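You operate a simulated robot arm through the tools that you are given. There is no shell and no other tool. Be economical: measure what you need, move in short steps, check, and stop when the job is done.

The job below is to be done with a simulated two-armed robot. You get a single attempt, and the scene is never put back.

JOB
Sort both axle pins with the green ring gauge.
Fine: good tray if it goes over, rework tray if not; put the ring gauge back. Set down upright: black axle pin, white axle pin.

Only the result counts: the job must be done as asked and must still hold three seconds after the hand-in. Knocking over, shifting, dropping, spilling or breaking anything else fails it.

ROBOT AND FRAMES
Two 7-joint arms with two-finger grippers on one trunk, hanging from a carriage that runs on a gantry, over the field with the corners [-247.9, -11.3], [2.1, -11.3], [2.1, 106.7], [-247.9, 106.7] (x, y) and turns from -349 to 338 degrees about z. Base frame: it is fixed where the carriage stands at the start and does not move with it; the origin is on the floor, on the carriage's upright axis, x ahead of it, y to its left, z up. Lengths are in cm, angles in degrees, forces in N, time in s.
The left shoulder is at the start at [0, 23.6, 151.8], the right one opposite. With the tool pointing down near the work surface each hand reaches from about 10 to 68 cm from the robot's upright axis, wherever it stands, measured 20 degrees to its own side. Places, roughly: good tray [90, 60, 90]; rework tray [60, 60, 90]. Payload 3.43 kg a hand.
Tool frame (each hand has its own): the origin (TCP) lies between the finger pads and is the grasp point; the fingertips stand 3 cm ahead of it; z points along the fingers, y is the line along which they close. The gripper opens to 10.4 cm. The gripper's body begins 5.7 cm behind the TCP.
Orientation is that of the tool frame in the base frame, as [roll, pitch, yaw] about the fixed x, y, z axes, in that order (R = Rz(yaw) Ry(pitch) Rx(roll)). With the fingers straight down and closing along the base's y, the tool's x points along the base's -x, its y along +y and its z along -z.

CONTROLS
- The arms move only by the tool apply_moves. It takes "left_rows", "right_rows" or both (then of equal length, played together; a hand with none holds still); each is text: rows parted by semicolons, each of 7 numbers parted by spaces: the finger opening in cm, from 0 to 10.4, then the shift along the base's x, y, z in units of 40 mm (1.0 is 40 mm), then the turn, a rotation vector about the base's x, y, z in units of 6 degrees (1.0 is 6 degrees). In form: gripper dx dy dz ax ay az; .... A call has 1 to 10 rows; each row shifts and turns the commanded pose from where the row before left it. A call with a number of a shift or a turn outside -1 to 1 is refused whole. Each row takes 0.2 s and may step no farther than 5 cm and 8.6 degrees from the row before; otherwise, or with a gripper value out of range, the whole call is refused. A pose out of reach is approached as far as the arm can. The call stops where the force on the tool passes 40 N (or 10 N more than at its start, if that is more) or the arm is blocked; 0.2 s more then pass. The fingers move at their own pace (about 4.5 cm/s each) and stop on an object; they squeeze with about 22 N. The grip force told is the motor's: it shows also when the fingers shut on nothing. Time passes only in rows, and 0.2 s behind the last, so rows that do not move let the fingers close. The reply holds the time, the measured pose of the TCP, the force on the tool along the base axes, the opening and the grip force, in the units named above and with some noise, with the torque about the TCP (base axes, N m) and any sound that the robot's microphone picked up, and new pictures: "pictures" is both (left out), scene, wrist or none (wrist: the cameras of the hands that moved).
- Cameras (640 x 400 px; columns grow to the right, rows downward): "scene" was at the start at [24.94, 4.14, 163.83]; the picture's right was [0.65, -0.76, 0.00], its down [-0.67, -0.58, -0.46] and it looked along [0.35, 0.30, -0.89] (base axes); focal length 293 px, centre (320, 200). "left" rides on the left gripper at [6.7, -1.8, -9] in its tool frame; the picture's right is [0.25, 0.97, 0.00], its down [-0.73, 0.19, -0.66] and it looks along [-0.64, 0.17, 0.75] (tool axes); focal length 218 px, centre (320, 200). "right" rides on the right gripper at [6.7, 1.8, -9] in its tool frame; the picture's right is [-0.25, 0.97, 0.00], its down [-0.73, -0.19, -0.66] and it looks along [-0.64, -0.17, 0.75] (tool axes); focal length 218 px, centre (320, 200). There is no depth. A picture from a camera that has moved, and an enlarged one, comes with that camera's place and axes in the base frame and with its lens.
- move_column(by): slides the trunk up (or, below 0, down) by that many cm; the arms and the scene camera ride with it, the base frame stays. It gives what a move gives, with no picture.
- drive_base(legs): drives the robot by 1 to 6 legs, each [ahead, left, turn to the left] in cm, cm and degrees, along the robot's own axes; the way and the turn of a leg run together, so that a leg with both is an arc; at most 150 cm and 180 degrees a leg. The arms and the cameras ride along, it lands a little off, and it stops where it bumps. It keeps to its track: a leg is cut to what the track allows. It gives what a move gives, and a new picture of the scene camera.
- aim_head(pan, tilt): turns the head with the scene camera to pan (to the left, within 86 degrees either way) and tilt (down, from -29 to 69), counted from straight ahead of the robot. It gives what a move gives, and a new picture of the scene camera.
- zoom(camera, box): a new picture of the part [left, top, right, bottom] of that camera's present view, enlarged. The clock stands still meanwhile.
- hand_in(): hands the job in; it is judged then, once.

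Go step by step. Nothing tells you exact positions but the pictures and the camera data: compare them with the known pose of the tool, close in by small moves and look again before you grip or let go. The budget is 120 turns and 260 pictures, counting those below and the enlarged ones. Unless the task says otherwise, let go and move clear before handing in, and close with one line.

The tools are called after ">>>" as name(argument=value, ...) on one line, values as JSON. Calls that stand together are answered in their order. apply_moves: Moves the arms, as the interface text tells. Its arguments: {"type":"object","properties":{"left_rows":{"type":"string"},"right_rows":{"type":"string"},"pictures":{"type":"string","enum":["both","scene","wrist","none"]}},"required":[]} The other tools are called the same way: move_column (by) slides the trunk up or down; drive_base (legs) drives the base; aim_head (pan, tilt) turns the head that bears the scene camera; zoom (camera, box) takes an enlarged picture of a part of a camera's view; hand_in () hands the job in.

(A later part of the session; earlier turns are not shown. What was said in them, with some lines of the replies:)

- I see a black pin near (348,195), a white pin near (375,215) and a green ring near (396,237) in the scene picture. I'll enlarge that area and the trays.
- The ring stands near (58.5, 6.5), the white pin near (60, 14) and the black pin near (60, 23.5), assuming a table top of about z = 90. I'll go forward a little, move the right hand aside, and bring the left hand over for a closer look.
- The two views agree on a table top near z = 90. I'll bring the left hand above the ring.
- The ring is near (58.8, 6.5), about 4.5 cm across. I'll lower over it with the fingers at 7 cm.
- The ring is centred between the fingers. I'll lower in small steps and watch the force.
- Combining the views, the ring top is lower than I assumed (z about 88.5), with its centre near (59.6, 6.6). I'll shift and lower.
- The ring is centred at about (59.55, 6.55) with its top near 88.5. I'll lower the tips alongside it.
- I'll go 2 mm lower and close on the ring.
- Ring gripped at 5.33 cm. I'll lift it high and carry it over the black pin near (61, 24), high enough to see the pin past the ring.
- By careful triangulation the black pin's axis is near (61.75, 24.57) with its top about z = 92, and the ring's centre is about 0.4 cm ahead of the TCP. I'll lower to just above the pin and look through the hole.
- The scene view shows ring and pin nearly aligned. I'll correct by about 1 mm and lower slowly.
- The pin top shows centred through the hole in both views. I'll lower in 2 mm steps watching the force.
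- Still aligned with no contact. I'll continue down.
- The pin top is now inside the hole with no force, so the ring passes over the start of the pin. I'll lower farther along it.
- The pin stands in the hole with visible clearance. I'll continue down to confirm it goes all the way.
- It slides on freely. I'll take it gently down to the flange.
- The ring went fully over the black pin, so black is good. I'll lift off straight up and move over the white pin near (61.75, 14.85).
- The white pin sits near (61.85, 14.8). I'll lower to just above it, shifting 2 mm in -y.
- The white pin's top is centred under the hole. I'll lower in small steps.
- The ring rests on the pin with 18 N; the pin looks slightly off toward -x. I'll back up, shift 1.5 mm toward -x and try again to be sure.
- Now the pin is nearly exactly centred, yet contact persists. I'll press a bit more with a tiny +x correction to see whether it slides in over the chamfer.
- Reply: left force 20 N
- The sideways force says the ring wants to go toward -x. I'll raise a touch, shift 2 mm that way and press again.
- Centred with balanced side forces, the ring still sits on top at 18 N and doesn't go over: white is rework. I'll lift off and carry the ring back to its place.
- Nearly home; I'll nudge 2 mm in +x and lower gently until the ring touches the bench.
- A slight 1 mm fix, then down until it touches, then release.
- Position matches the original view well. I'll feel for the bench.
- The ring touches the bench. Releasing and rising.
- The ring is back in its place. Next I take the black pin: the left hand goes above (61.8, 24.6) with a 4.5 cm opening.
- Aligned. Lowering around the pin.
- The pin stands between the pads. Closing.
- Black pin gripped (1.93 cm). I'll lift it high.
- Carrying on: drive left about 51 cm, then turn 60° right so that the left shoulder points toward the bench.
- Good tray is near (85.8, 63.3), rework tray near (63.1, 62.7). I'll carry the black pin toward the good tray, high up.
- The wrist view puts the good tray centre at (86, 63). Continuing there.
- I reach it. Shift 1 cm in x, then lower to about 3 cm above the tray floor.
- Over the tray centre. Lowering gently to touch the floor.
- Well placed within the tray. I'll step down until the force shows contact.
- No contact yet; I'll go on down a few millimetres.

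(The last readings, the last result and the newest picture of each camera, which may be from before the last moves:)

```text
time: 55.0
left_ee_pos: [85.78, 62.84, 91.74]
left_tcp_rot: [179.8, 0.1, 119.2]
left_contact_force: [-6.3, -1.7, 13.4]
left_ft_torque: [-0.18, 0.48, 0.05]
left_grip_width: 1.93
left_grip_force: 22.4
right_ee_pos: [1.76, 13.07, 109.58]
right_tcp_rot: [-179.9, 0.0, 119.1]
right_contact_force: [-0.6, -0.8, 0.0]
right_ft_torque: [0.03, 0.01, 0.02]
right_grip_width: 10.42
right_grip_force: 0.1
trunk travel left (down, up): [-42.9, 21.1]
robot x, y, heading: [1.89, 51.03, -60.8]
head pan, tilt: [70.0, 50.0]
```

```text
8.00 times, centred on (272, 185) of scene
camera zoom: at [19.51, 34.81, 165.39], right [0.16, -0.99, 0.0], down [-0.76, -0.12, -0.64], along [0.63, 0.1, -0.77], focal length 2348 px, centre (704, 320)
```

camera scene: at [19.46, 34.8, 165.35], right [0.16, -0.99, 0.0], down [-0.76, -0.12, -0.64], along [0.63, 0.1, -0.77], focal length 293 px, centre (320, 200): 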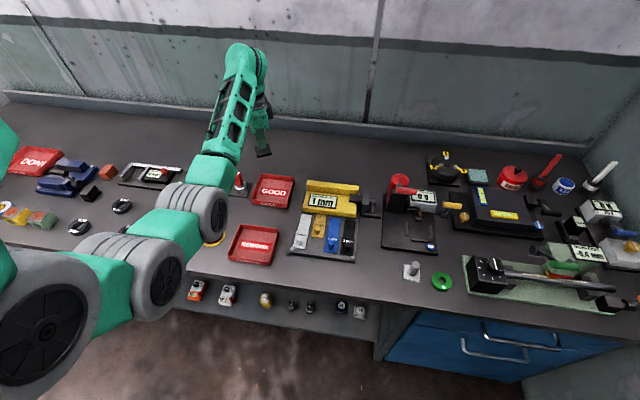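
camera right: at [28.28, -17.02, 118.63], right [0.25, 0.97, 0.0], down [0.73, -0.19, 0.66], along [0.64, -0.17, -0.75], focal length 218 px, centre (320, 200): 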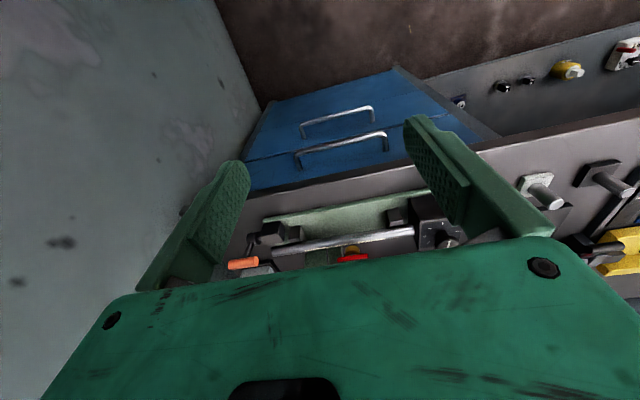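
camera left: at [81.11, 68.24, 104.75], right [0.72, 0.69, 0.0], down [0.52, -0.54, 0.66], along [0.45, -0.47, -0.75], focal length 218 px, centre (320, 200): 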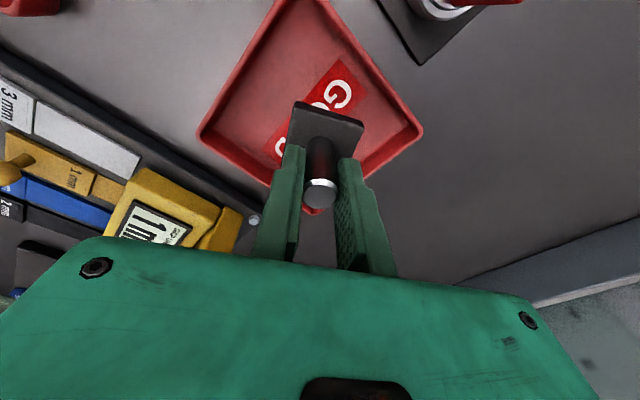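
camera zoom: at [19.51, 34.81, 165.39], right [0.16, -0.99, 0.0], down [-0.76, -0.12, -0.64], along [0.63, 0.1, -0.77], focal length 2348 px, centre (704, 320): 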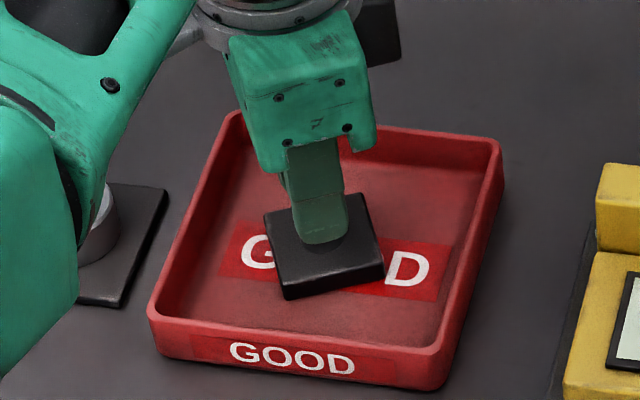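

Contact with the floor. I'll ease off slightly, open and rise.

>>> apply_moves(left_rows="1 0 0 0.025 0 0 0;2.4 0 0 0 0 0 0;3.2 0 0 0 0 0 0;4.4 0 0 0 0 0 0;4.4 0 0 0 0 0 0;4.4 0 0 0.3 0 0 0;4.4 0 0 0.8 0 0 0;4.4 0 0 0.9 0 0 0;4.4 0 0 0.9 0 0 0;4.4 0 0 0.9 0 0 0", pictures="wrist")

>>> zoom(camera="scene", box=[200, 140, 328, 220])

```text
time: 57.2
left_ee_pos: [85.65, 62.98, 106.77]
left_tcp_rot: [-179.9, 0.1, 119.2]
left_contact_force: [-0.1, -0.1, -0.3]
left_ft_torque: [0.02, -0.02, -0.02]
left_grip_width: 4.38
left_grip_force: 0.1
right_ee_pos: [1.77, 13.18, 109.54]
right_tcp_rot: [180.0, 0.0, 119.2]
right_contact_force: [0.1, -0.3, -0.1]
right_ft_torque: [0.0, 0.02, 0.02]
right_grip_width: 10.38
right_grip_force: 0.0
trunk travel left (down, up): [-42.9, 21.1]
robot x, y, heading: [2.37, 51.34, -60.7]
head pan, tilt: [70.0, 50.0]
camera left: at [80.76, 67.96, 115.75], right [0.72, 0.69, 0.0], down [0.52, -0.54, 0.66], along [0.45, -0.47, -0.75], focal length 218 px, centre (320, 200)
```

left: 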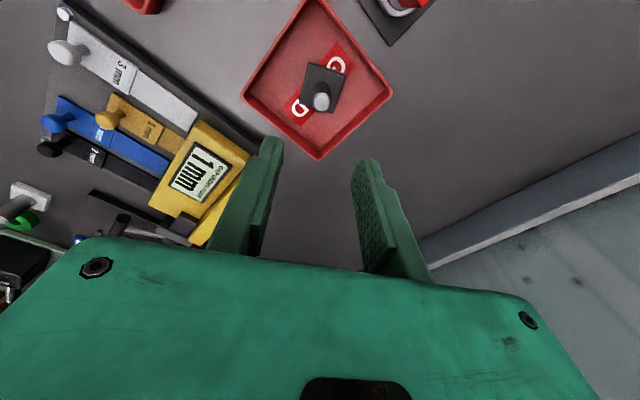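

```text
5.00 times, centred on (264, 180) of scene
camera zoom: at [19.52, 34.82, 165.36], right [0.16, -0.99, 0.0], down [-0.76, -0.12, -0.64], along [0.63, 0.1, -0.77], focal length 1467 px, centre (600, 300)
```

zoom: 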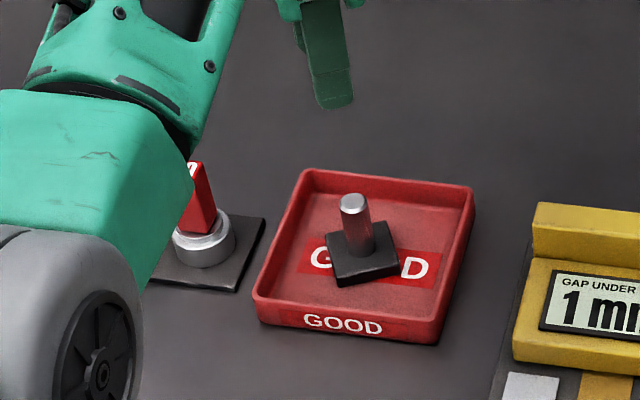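

Black stands upright in the good tray. I'll retract the hand and shift the base about 15 cm toward -y, from where both the white pin and the rework tray are reachable.

>>> apply_moves(left_rows="5 0 0 0.9 0 0 0;5 -0.7 -0.8 0 0 0 0;5 -0.7 -0.8 0 0 0 0;5 -0.7 -0.8 0 0 0 0;5 -0.7 -0.8 0 0 0 0;5 -0.6 -0.8 0 0 0 0;5 -0.5 -0.8 0 0 0 0;5 0 0 0 0 0 0", pictures="none")

>>> drive_base(legs=[[13.1, -7.3, 0]])

```text
time: 59.0
left_ee_pos: [69.84, 43.76, 110.45]
left_tcp_rot: [180.0, 0.0, 119.2]
left_contact_force: [-0.3, -1.1, 0.1]
left_ft_torque: [0.0, 0.03, -0.02]
left_grip_width: 4.98
left_grip_force: 0.1
right_ee_pos: [1.8, 13.2, 109.65]
right_tcp_rot: [179.9, 0.1, 119.2]
right_contact_force: [0.7, 0.7, 0.9]
right_ft_torque: [0.02, -0.02, 0.01]
right_grip_width: 10.4
right_grip_force: 0.1
trunk travel left (down, up): [-42.9, 21.1]
robot x, y, heading: [1.83, 51.33, -60.6]
head pan, tilt: [70.0, 50.0]
```

```text
time: 60.4
left_ee_pos: [69.83, 29.19, 110.4]
left_tcp_rot: [-180.0, 0.0, 119.2]
left_contact_force: [0.5, -0.2, -0.1]
left_ft_torque: [0.01, 0.01, -0.01]
left_grip_width: 5.0
left_grip_force: 0.1
right_ee_pos: [1.75, -1.75, 109.74]
right_tcp_rot: [179.8, 0.0, 119.2]
right_contact_force: [0.0, -0.6, 0.0]
right_ft_torque: [0.03, 0.02, -0.04]
right_grip_width: 10.38
right_grip_force: 0.0
trunk travel left (down, up): [-42.9, 21.1]
robot x, y, heading: [2.02, 36.05, -60.6]
head pan, tilt: [70.0, 50.0]
camera scene: at [19.4, 20.07, 165.37], right [0.16, -0.99, 0.0], down [-0.76, -0.12, -0.64], along [0.63, 0.1, -0.77], focal length 293 px, centre (320, 200)
```

scene: 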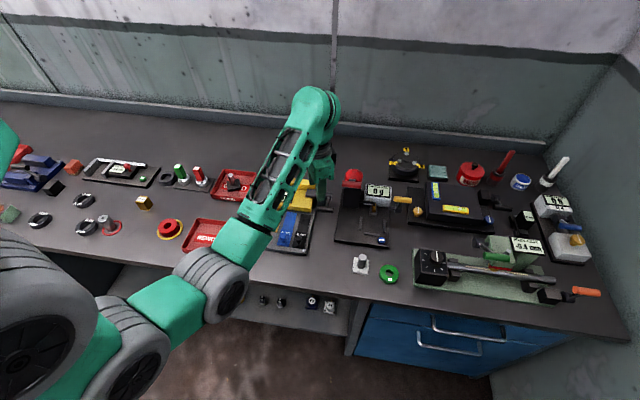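

Moving above the white pin.

>>> apply_moves(left_rows="5 -0.5 -0.9 0 0 0 0;5 -0.5 -0.9 0 0 0 0;5 -0.5 -0.9 0 0 0 0;5 -0.5 -0.9 -0.5 0 0 0;5 0 0 -0.9 0 0 0;5 0 0 0 0 0 0", pictures="wrist")

>>> zoom(camera="scene", box=[310, 230, 420, 300])

>>> zoom(camera="left", box=[220, 80, 420, 205])

```text
time: 61.8
left_ee_pos: [62.02, 14.65, 104.89]
left_tcp_rot: [179.9, 0.1, 119.2]
left_contact_force: [-0.4, -0.2, 0.6]
left_ft_torque: [0.0, -0.03, 0.0]
left_grip_width: 5.0
left_grip_force: 0.2
right_ee_pos: [1.66, -1.62, 109.7]
right_tcp_rot: [-179.9, 0.0, 119.3]
right_contact_force: [-0.4, -0.8, -0.5]
right_ft_torque: [0.01, 0.0, 0.0]
right_grip_width: 10.39
right_grip_force: 0.0
trunk travel left (down, up): [-42.9, 21.1]
robot x, y, heading: [2.02, 36.38, -60.4]
head pan, tilt: [70.0, 50.0]
camera left: at [57.22, 19.75, 113.71], right [0.72, 0.69, 0.0], down [0.52, -0.54, 0.66], along [0.46, -0.47, -0.75], focal length 218 px, centre (320, 200)
```

left: 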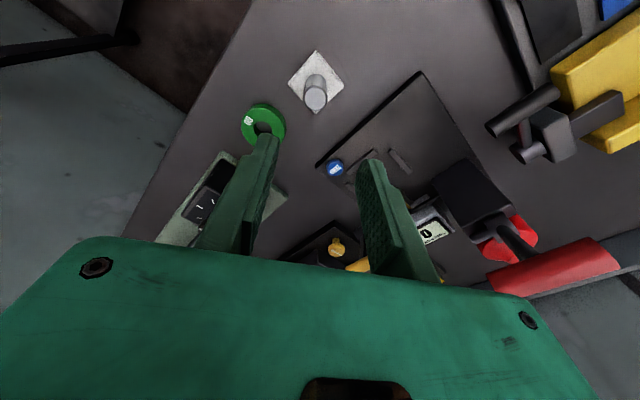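

```text
5.71 times, centred on (365, 265) of scene
camera zoom: at [19.41, 20.1, 165.36], right [0.16, -0.99, 0.0], down [-0.76, -0.12, -0.64], along [0.63, 0.1, -0.77], focal length 1677 px, centre (63, -171)
```

zoom: 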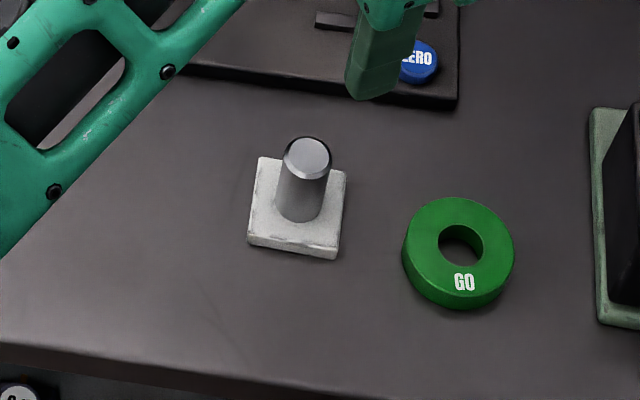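

```text
3.20 times, centred on (320, 142) of left
camera zoom: at [57.22, 19.75, 113.71], right [0.72, 0.69, 0.0], down [0.52, -0.54, 0.66], along [0.46, -0.47, -0.75], focal length 698 px, centre (320, 384)
```

zoom: 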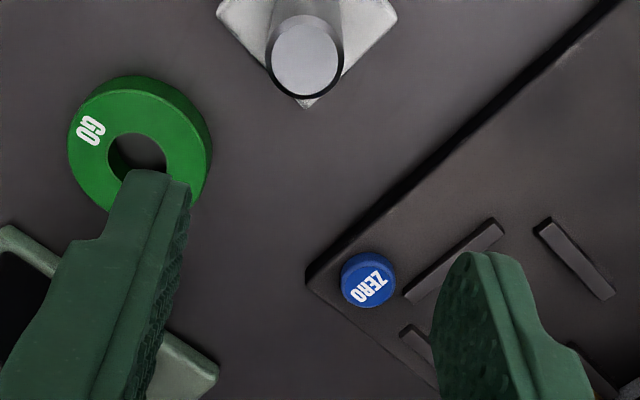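

The white pin is at (61.3, 14.87). I'll centre on it, lower partway and check.

>>> apply_moves(left_rows="4.4 -0.18 0.05 -0.6 0 0 0;4.4 0 0 -0.8 0 0 0;4.4 0 0 0 0 0 0", pictures="none")

>>> zoom(camera="left", box=[220, 80, 420, 205])

>>> zoom(camera="scene", box=[310, 230, 420, 300])

```text
time: 62.5
left_ee_pos: [61.33, 14.92, 99.08]
left_tcp_rot: [180.0, 0.0, 119.4]
left_contact_force: [-0.1, -0.1, -0.5]
left_ft_torque: [0.01, 0.01, 0.03]
left_grip_width: 4.39
left_grip_force: 0.1
right_ee_pos: [1.67, -1.59, 109.52]
right_tcp_rot: [180.0, 0.0, 119.3]
right_contact_force: [0.6, 0.1, 0.0]
right_ft_torque: [-0.04, -0.03, 0.04]
right_grip_width: 10.39
right_grip_force: 0.2
trunk travel left (down, up): [-42.9, 21.1]
robot x, y, heading: [1.94, 35.97, -60.9]
head pan, tilt: [70.0, 50.0]
```

```text
3.20 times, centred on (320, 142) of left
camera zoom: at [56.47, 19.9, 108.04], right [0.72, 0.69, 0.0], down [0.52, -0.54, 0.66], along [0.46, -0.47, -0.75], focal length 698 px, centre (320, 384)
```

zoom: 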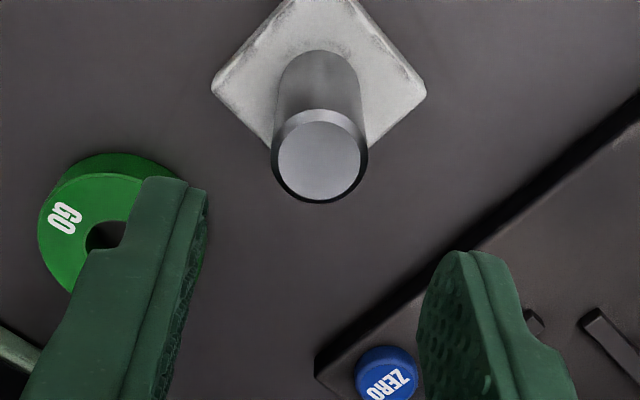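

```text
5.71 times, centred on (365, 265) of scene
camera zoom: at [19.41, 20.1, 165.36], right [0.16, -0.99, 0.0], down [-0.76, -0.12, -0.64], along [0.63, 0.1, -0.77], focal length 1677 px, centre (63, -171)
```

zoom: 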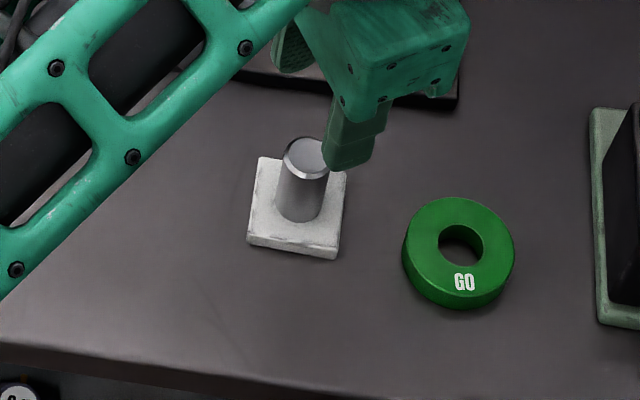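

Aligned; lowering around the pin and closing.

>>> apply_moves(left_rows="4.4 0 0 -0.8 0 0 0;4.4 0 0 -0.7 0 0 0;4.4 0 0 -0.45 0 0 0;4.4 0 0 0 0 0 0;3 0 0 0 0 0 0;1.5 0 0 0 0 0 0;1.2 0 0 0 0 0 0;1.2 0 0 0 0 0 0;1.2 0 0 0 0 0 0", pictures="wrist")

```text
time: 64.5
left_ee_pos: [61.15, 15.01, 91.4]
left_tcp_rot: [180.0, 0.1, 119.4]
left_contact_force: [0.0, 0.5, -0.1]
left_ft_torque: [0.02, -0.05, -0.01]
left_grip_width: 2.28
left_grip_force: 22.3
right_ee_pos: [1.78, -1.74, 109.64]
right_tcp_rot: [179.9, 0.0, 119.2]
right_contact_force: [-0.1, -1.0, -0.8]
right_ft_torque: [0.01, -0.01, -0.03]
right_grip_width: 10.38
right_grip_force: 0.0
trunk travel left (down, up): [-42.9, 21.1]
robot x, y, heading: [2.06, 36.28, -60.3]
head pan, tilt: [70.0, 50.0]
camera left: at [56.31, 20.02, 100.29], right [0.72, 0.69, 0.0], down [0.52, -0.54, 0.66], along [0.46, -0.47, -0.75], focal length 218 px, centre (320, 200)
```

left: 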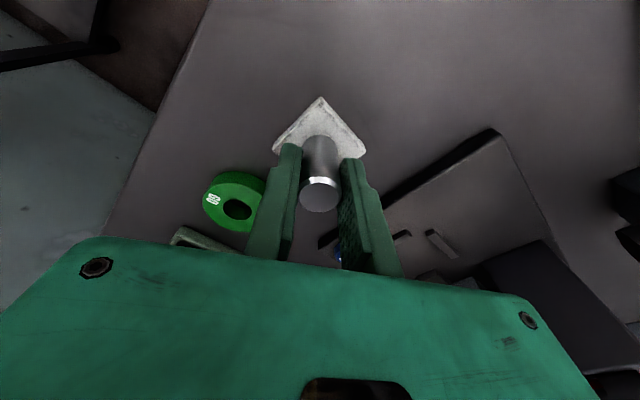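

White measures 2.28 cm versus 1.93 for black, which confirms the sorting. Lifting it and carrying toward the rework tray.

>>> apply_moves(left_rows="1.2 0 0 0.3 0 0 0;1.2 0 0 0.7 0 0 0;1.2 0 0 0.9 0 0 0;1.2 0 0 0.95 0 0 0;1.2 0 0 0.95 0 0 0;1.2 0 0 0.95 0 0 0;1.2 0 0.9 0 0 0 0;1.2 0 0.95 0 0 0 0;1.2 0 0.95 0 0 0 0;1.2 0 0.95 0 0 0 0", pictures="none")

>>> apply_moves(left_rows="1.2 0.05 0.95 0 0 0 0;1.2 0.05 0.95 0 0 0 0;1.2 0.05 0.95 0 0 0 0;1.2 0.05 0.95 0 0 0 0;1.2 0.05 0.95 0 0 0 0;1.2 0.05 0.95 0 0 0 0;1.2 0.05 0.95 0 0 0 0;1.2 0 0 0 0 0 0")

```text
time: 66.8
left_ee_pos: [61.19, 30.08, 110.37]
left_tcp_rot: [-180.0, 0.0, 119.3]
left_contact_force: [-0.5, 0.4, -2.9]
left_ft_torque: [-0.02, -0.01, 0.0]
left_grip_width: 2.32
left_grip_force: 21.6
right_ee_pos: [1.7, -1.52, 109.56]
right_tcp_rot: [180.0, 0.1, 119.3]
right_contact_force: [0.3, -0.7, 0.1]
right_ft_torque: [0.02, 0.0, 0.02]
right_grip_width: 10.4
right_grip_force: 0.1
trunk travel left (down, up): [-42.9, 21.1]
robot x, y, heading: [1.8, 36.37, -60.5]
head pan, tilt: [70.0, 50.0]
```

```text
time: 68.5
left_ee_pos: [62.55, 56.59, 110.54]
left_tcp_rot: [-180.0, 0.0, 119.3]
left_contact_force: [1.3, 0.1, -2.7]
left_ft_torque: [0.03, -0.03, -0.02]
left_grip_width: 2.3
left_grip_force: 22.1
right_ee_pos: [1.77, -1.78, 109.59]
right_tcp_rot: [-179.8, 0.0, 119.3]
right_contact_force: [-0.9, -0.1, 0.5]
right_ft_torque: [-0.01, -0.01, 0.01]
right_grip_width: 10.41
right_grip_force: 0.1
trunk travel left (down, up): [-42.9, 21.1]
robot x, y, heading: [1.81, 36.09, -60.5]
head pan, tilt: [70.0, 50.0]
camera scene: at [19.38, 20.09, 165.36], right [0.16, -0.99, 0.0], down [-0.76, -0.12, -0.64], along [0.63, 0.1, -0.77], focal length 293 px, centre (320, 200)
camera left: at [57.83, 61.65, 119.38], right [0.72, 0.69, 0.0], down [0.52, -0.54, 0.66], along [0.46, -0.47, -0.75], focal length 218 px, centre (320, 200)
```

scene: 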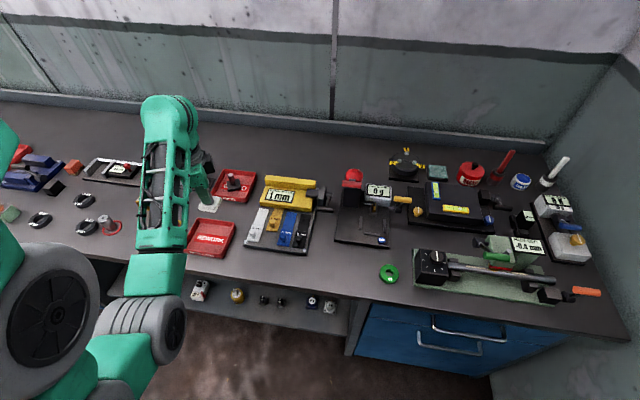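
left: 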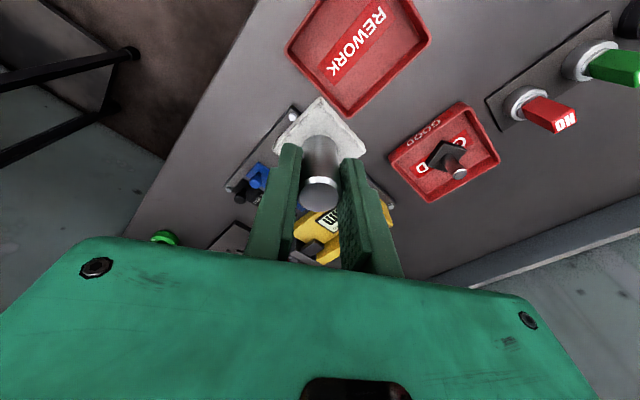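

The rework tray centre is at (63.4, 62.5). Moving over it and lowering partway.

>>> apply_moves(left_rows="1.2 0.1 0.75 0 0 0 0;1.2 0.1 0.73 0 0 0 0;1.2 0 0 -0.9 0 0 0;1.2 0 0 -0.9 0 0 0;1.2 0 0 -0.9 0 0 0;1.2 0 0 -0.8 0 0 0;1.2 0 0 0 0 0 0", pictures="wrist")

>>> zoom(camera="scene", box=[150, 190, 278, 270])

```text
time: 70.2
left_ee_pos: [63.34, 62.85, 96.28]
left_tcp_rot: [-180.0, -0.1, 119.4]
left_contact_force: [-0.3, 0.7, -3.2]
left_ft_torque: [-0.03, 0.02, 0.0]
left_grip_width: 2.32
left_grip_force: 21.7
right_ee_pos: [1.8, -1.73, 109.58]
right_tcp_rot: [-179.9, 0.0, 119.2]
right_contact_force: [0.0, -0.5, -0.6]
right_ft_torque: [0.01, 0.03, 0.02]
right_grip_width: 10.39
right_grip_force: 0.1
trunk travel left (down, up): [-42.9, 21.1]
robot x, y, heading: [1.91, 36.64, -60.7]
head pan, tilt: [70.0, 50.0]
camera left: at [58.53, 67.86, 105.12], right [0.72, 0.69, 0.0], down [0.52, -0.54, 0.66], along [0.46, -0.47, -0.75], focal length 218 px, centre (320, 200)
```

left: 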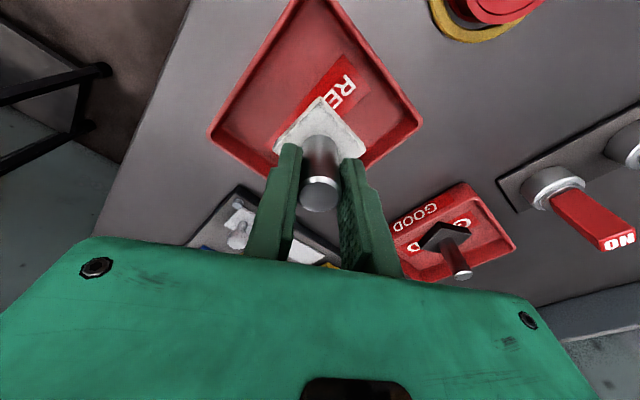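

```text
5.00 times, centred on (214, 230) of scene
camera zoom: at [19.4, 20.1, 165.36], right [0.16, -0.99, 0.0], down [-0.76, -0.12, -0.64], along [0.63, 0.1, -0.77], focal length 1467 px, centre (850, 50)
```

zoom: 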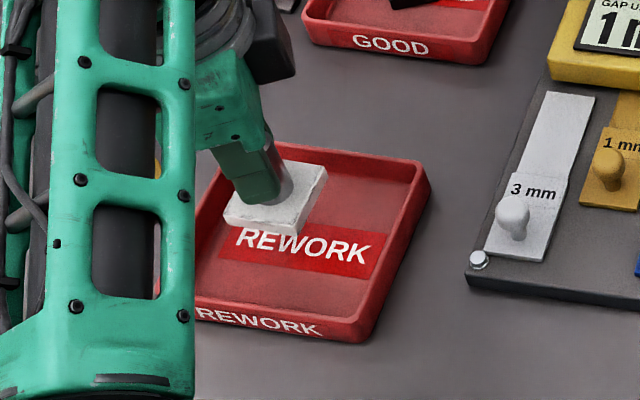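

Well over the tray. Lowering to just above the floor.

>>> apply_moves(left_rows="1.2 0 -0.05 -0.4 0 0 0;1.2 0 0 -0.4 0 0 0;1.2 0 0 -0.15 0 0 0;1.2 0 0 -0.08 0 0 0;1.2 0 0 0 0 0 0", pictures="none")

```text
time: 71.3
left_ee_pos: [63.34, 62.35, 92.24]
left_tcp_rot: [180.0, 0.0, 119.4]
left_contact_force: [-0.2, -0.4, -3.2]
left_ft_torque: [-0.01, -0.01, -0.03]
left_grip_width: 2.33
left_grip_force: 22.4
right_ee_pos: [1.74, -1.72, 109.59]
right_tcp_rot: [180.0, 0.0, 119.4]
right_contact_force: [0.7, -0.3, 0.2]
right_ft_torque: [0.0, 0.04, 0.03]
right_grip_width: 10.39
right_grip_force: 0.1
trunk travel left (down, up): [-42.9, 21.1]
robot x, y, heading: [1.64, 36.19, -60.6]
head pan, tilt: [70.0, 50.0]
```

>>> apply_moves(left_rows="1.2 0 0 -0.05 0 0 0;1.2 0 0 -0.03 0 0 0;1.2 0 0 0 0 0 0", pictures="none")

```text
time: 72.2
left_ee_pos: [63.28, 62.29, 91.93]
left_tcp_rot: [-180.0, 0.0, 119.3]
left_contact_force: [0.5, -0.2, -3.4]
left_ft_torque: [0.0, -0.02, 0.02]
left_grip_width: 2.3
left_grip_force: 21.9
right_ee_pos: [1.73, -1.63, 109.68]
right_tcp_rot: [-179.9, 0.0, 119.3]
right_contact_force: [-0.1, 0.8, 0.2]
right_ft_torque: [0.01, -0.01, 0.0]
right_grip_width: 10.39
right_grip_force: 0.1
trunk travel left (down, up): [-42.9, 21.1]
robot x, y, heading: [1.68, 36.3, -60.4]
head pan, tilt: [70.0, 50.0]
```

No contact yet; a little farther.

>>> apply_moves(left_rows="1.2 0 0 -0.03 0 0 0;1.2 0 0 -0.02 0 0 0;1.2 0 0 0 0 0 0", pictures="none")

```text
time: 73.0
left_ee_pos: [63.35, 62.34, 91.79]
left_tcp_rot: [179.9, 0.0, 119.4]
left_contact_force: [-1.9, -0.9, 1.0]
left_ft_torque: [-0.11, 0.02, -0.08]
left_grip_width: 2.34
left_grip_force: 22.0
right_ee_pos: [1.68, -1.59, 109.56]
right_tcp_rot: [180.0, 0.0, 119.3]
right_contact_force: [0.1, -0.4, -0.8]
right_ft_torque: [-0.02, 0.0, 0.02]
right_grip_width: 10.39
right_grip_force: 0.0
trunk travel left (down, up): [-42.9, 21.1]
robot x, y, heading: [1.51, 36.32, -60.6]
head pan, tilt: [70.0, 50.0]
```

Touching the floor lightly. Opening and rising.

>>> apply_moves(left_rows="2.8 0 0 0 0 0 0;3.6 0 0 0 0 0 0;4.8 0 0 0 0 0 0;4.8 0 0 0 0 0 0;4.8 0 0 0.3 0 0 0;4.8 0 0 0.8 0 0 0;4.8 0 0 0.9 0 0 0;4.8 0 0 0.9 0 0 0;4.8 0 0 0.9 0 0 0;4.8 0 0 0.9 0 0 0")

>>> apply_moves(left_rows="4.8 -0.8 -0.8 0 0 0 0;4.8 -0.8 -0.8 0 0 0 0;4.8 -0.8 -0.8 0 0 0 0;4.8 -0.8 -0.8 0 0 0 0;4.8 0 0 0 0 0 0", pictures="scene")

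>>> zoom(camera="scene", box=[150, 150, 310, 250])

>>> zoom(camera="scene", box=[300, 180, 460, 280])

```text
time: 75.2
left_ee_pos: [63.26, 62.42, 110.5]
left_tcp_rot: [-179.8, -0.1, 119.3]
left_contact_force: [0.2, -0.9, -1.6]
left_ft_torque: [-0.01, -0.01, 0.0]
left_grip_width: 4.8
left_grip_force: 0.1
right_ee_pos: [1.7, -1.66, 109.58]
right_tcp_rot: [-179.9, -0.1, 119.3]
right_contact_force: [-0.1, -0.3, -0.6]
right_ft_torque: [-0.01, -0.04, 0.0]
right_grip_width: 10.41
right_grip_force: 0.1
trunk travel left (down, up): [-42.9, 21.1]
robot x, y, heading: [1.59, 36.2, -60.7]
head pan, tilt: [70.0, 50.0]
camera scene: at [19.41, 20.1, 165.35], right [0.16, -0.99, 0.0], down [-0.76, -0.12, -0.64], along [0.63, 0.1, -0.77], focal length 293 px, centre (320, 200)
camera left: at [58.48, 67.55, 119.44], right [0.72, 0.69, 0.0], down [0.53, -0.54, 0.66], along [0.45, -0.47, -0.75], focal length 218 px, centre (320, 200)
```

scene: 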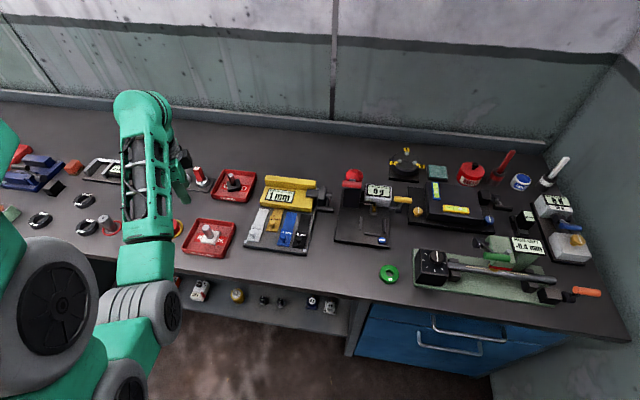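
left: 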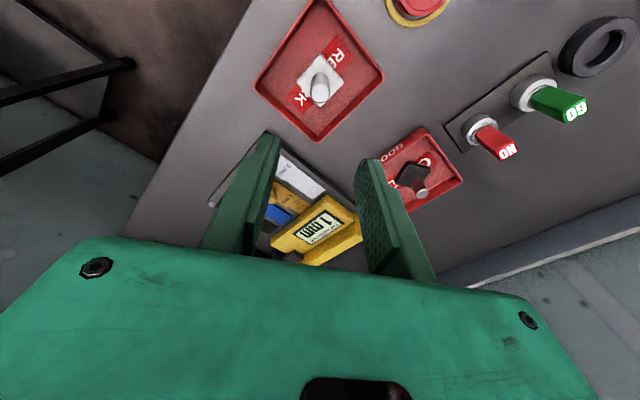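

```text
time: 76.3
left_ee_pos: [50.57, 49.57, 110.36]
left_tcp_rot: [180.0, 0.0, 119.3]
left_contact_force: [-0.2, 0.0, 0.3]
left_ft_torque: [-0.03, 0.01, 0.02]
left_grip_width: 4.79
left_grip_force: 0.0
right_ee_pos: [1.78, -1.62, 109.62]
right_tcp_rot: [180.0, -0.1, 119.4]
right_contact_force: [0.9, -0.5, 0.2]
right_ft_torque: [0.0, 0.01, 0.02]
right_grip_width: 10.42
right_grip_force: 0.1
trunk travel left (down, up): [-42.9, 21.1]
robot x, y, heading: [1.8, 36.0, -60.5]
head pan, tilt: [70.0, 50.0]
camera scene: at [19.41, 20.1, 165.36], right [0.16, -0.99, 0.0], down [-0.76, -0.12, -0.64], along [0.63, 0.1, -0.77], focal length 293 px, centre (320, 200)
```

scene: 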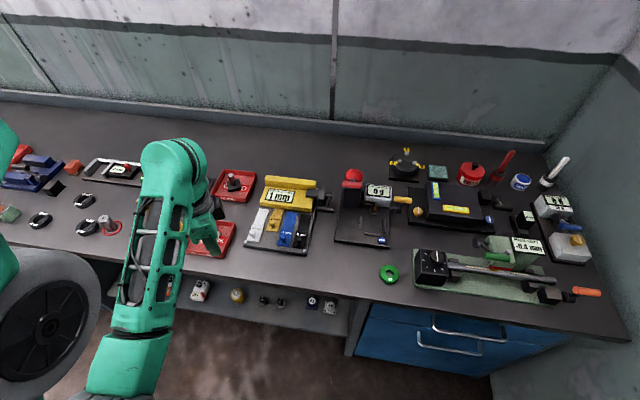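

```text
4.00 times, centred on (230, 200) of scene
camera zoom: at [19.41, 20.1, 165.36], right [0.16, -0.99, 0.0], down [-0.76, -0.12, -0.64], along [0.63, 0.1, -0.77], focal length 1174 px, centre (680, 200)
```

zoom: 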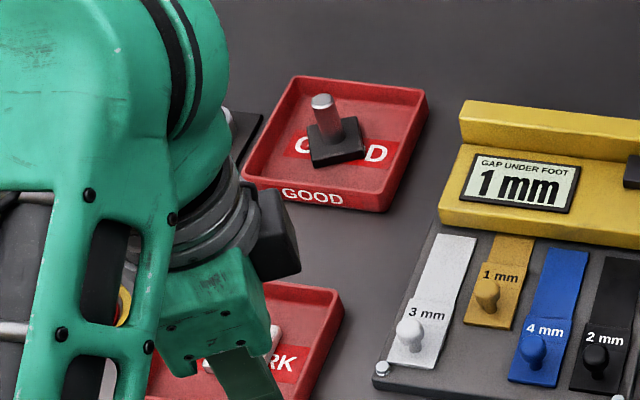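

```text
4.00 times, centred on (380, 230) of scene
camera zoom: at [19.41, 20.1, 165.36], right [0.16, -0.99, 0.0], down [-0.76, -0.12, -0.64], along [0.63, 0.1, -0.77], focal length 1174 px, centre (80, 80)
```

zoom: 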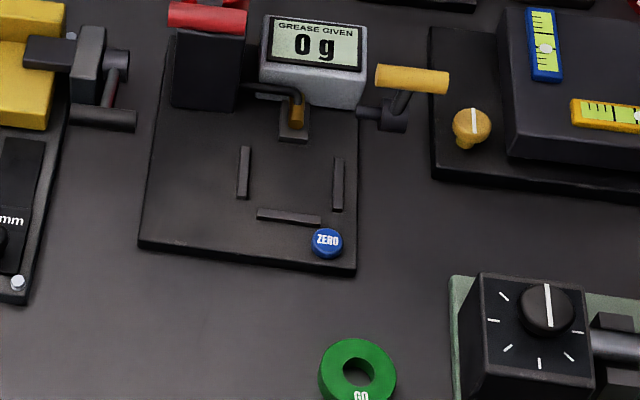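

Black stands upright in the good tray, white stands upright in the rework tray, the ring gauge is back in its place, and both hands are clear. Handing in.

>>> hand_in()

```text
The job is handed in.
```

I sorted both pins and handed the job in: black is upright in the good tray, white is upright in the rework tray, and the ring gauge is back where it was, to within a few millimetres.
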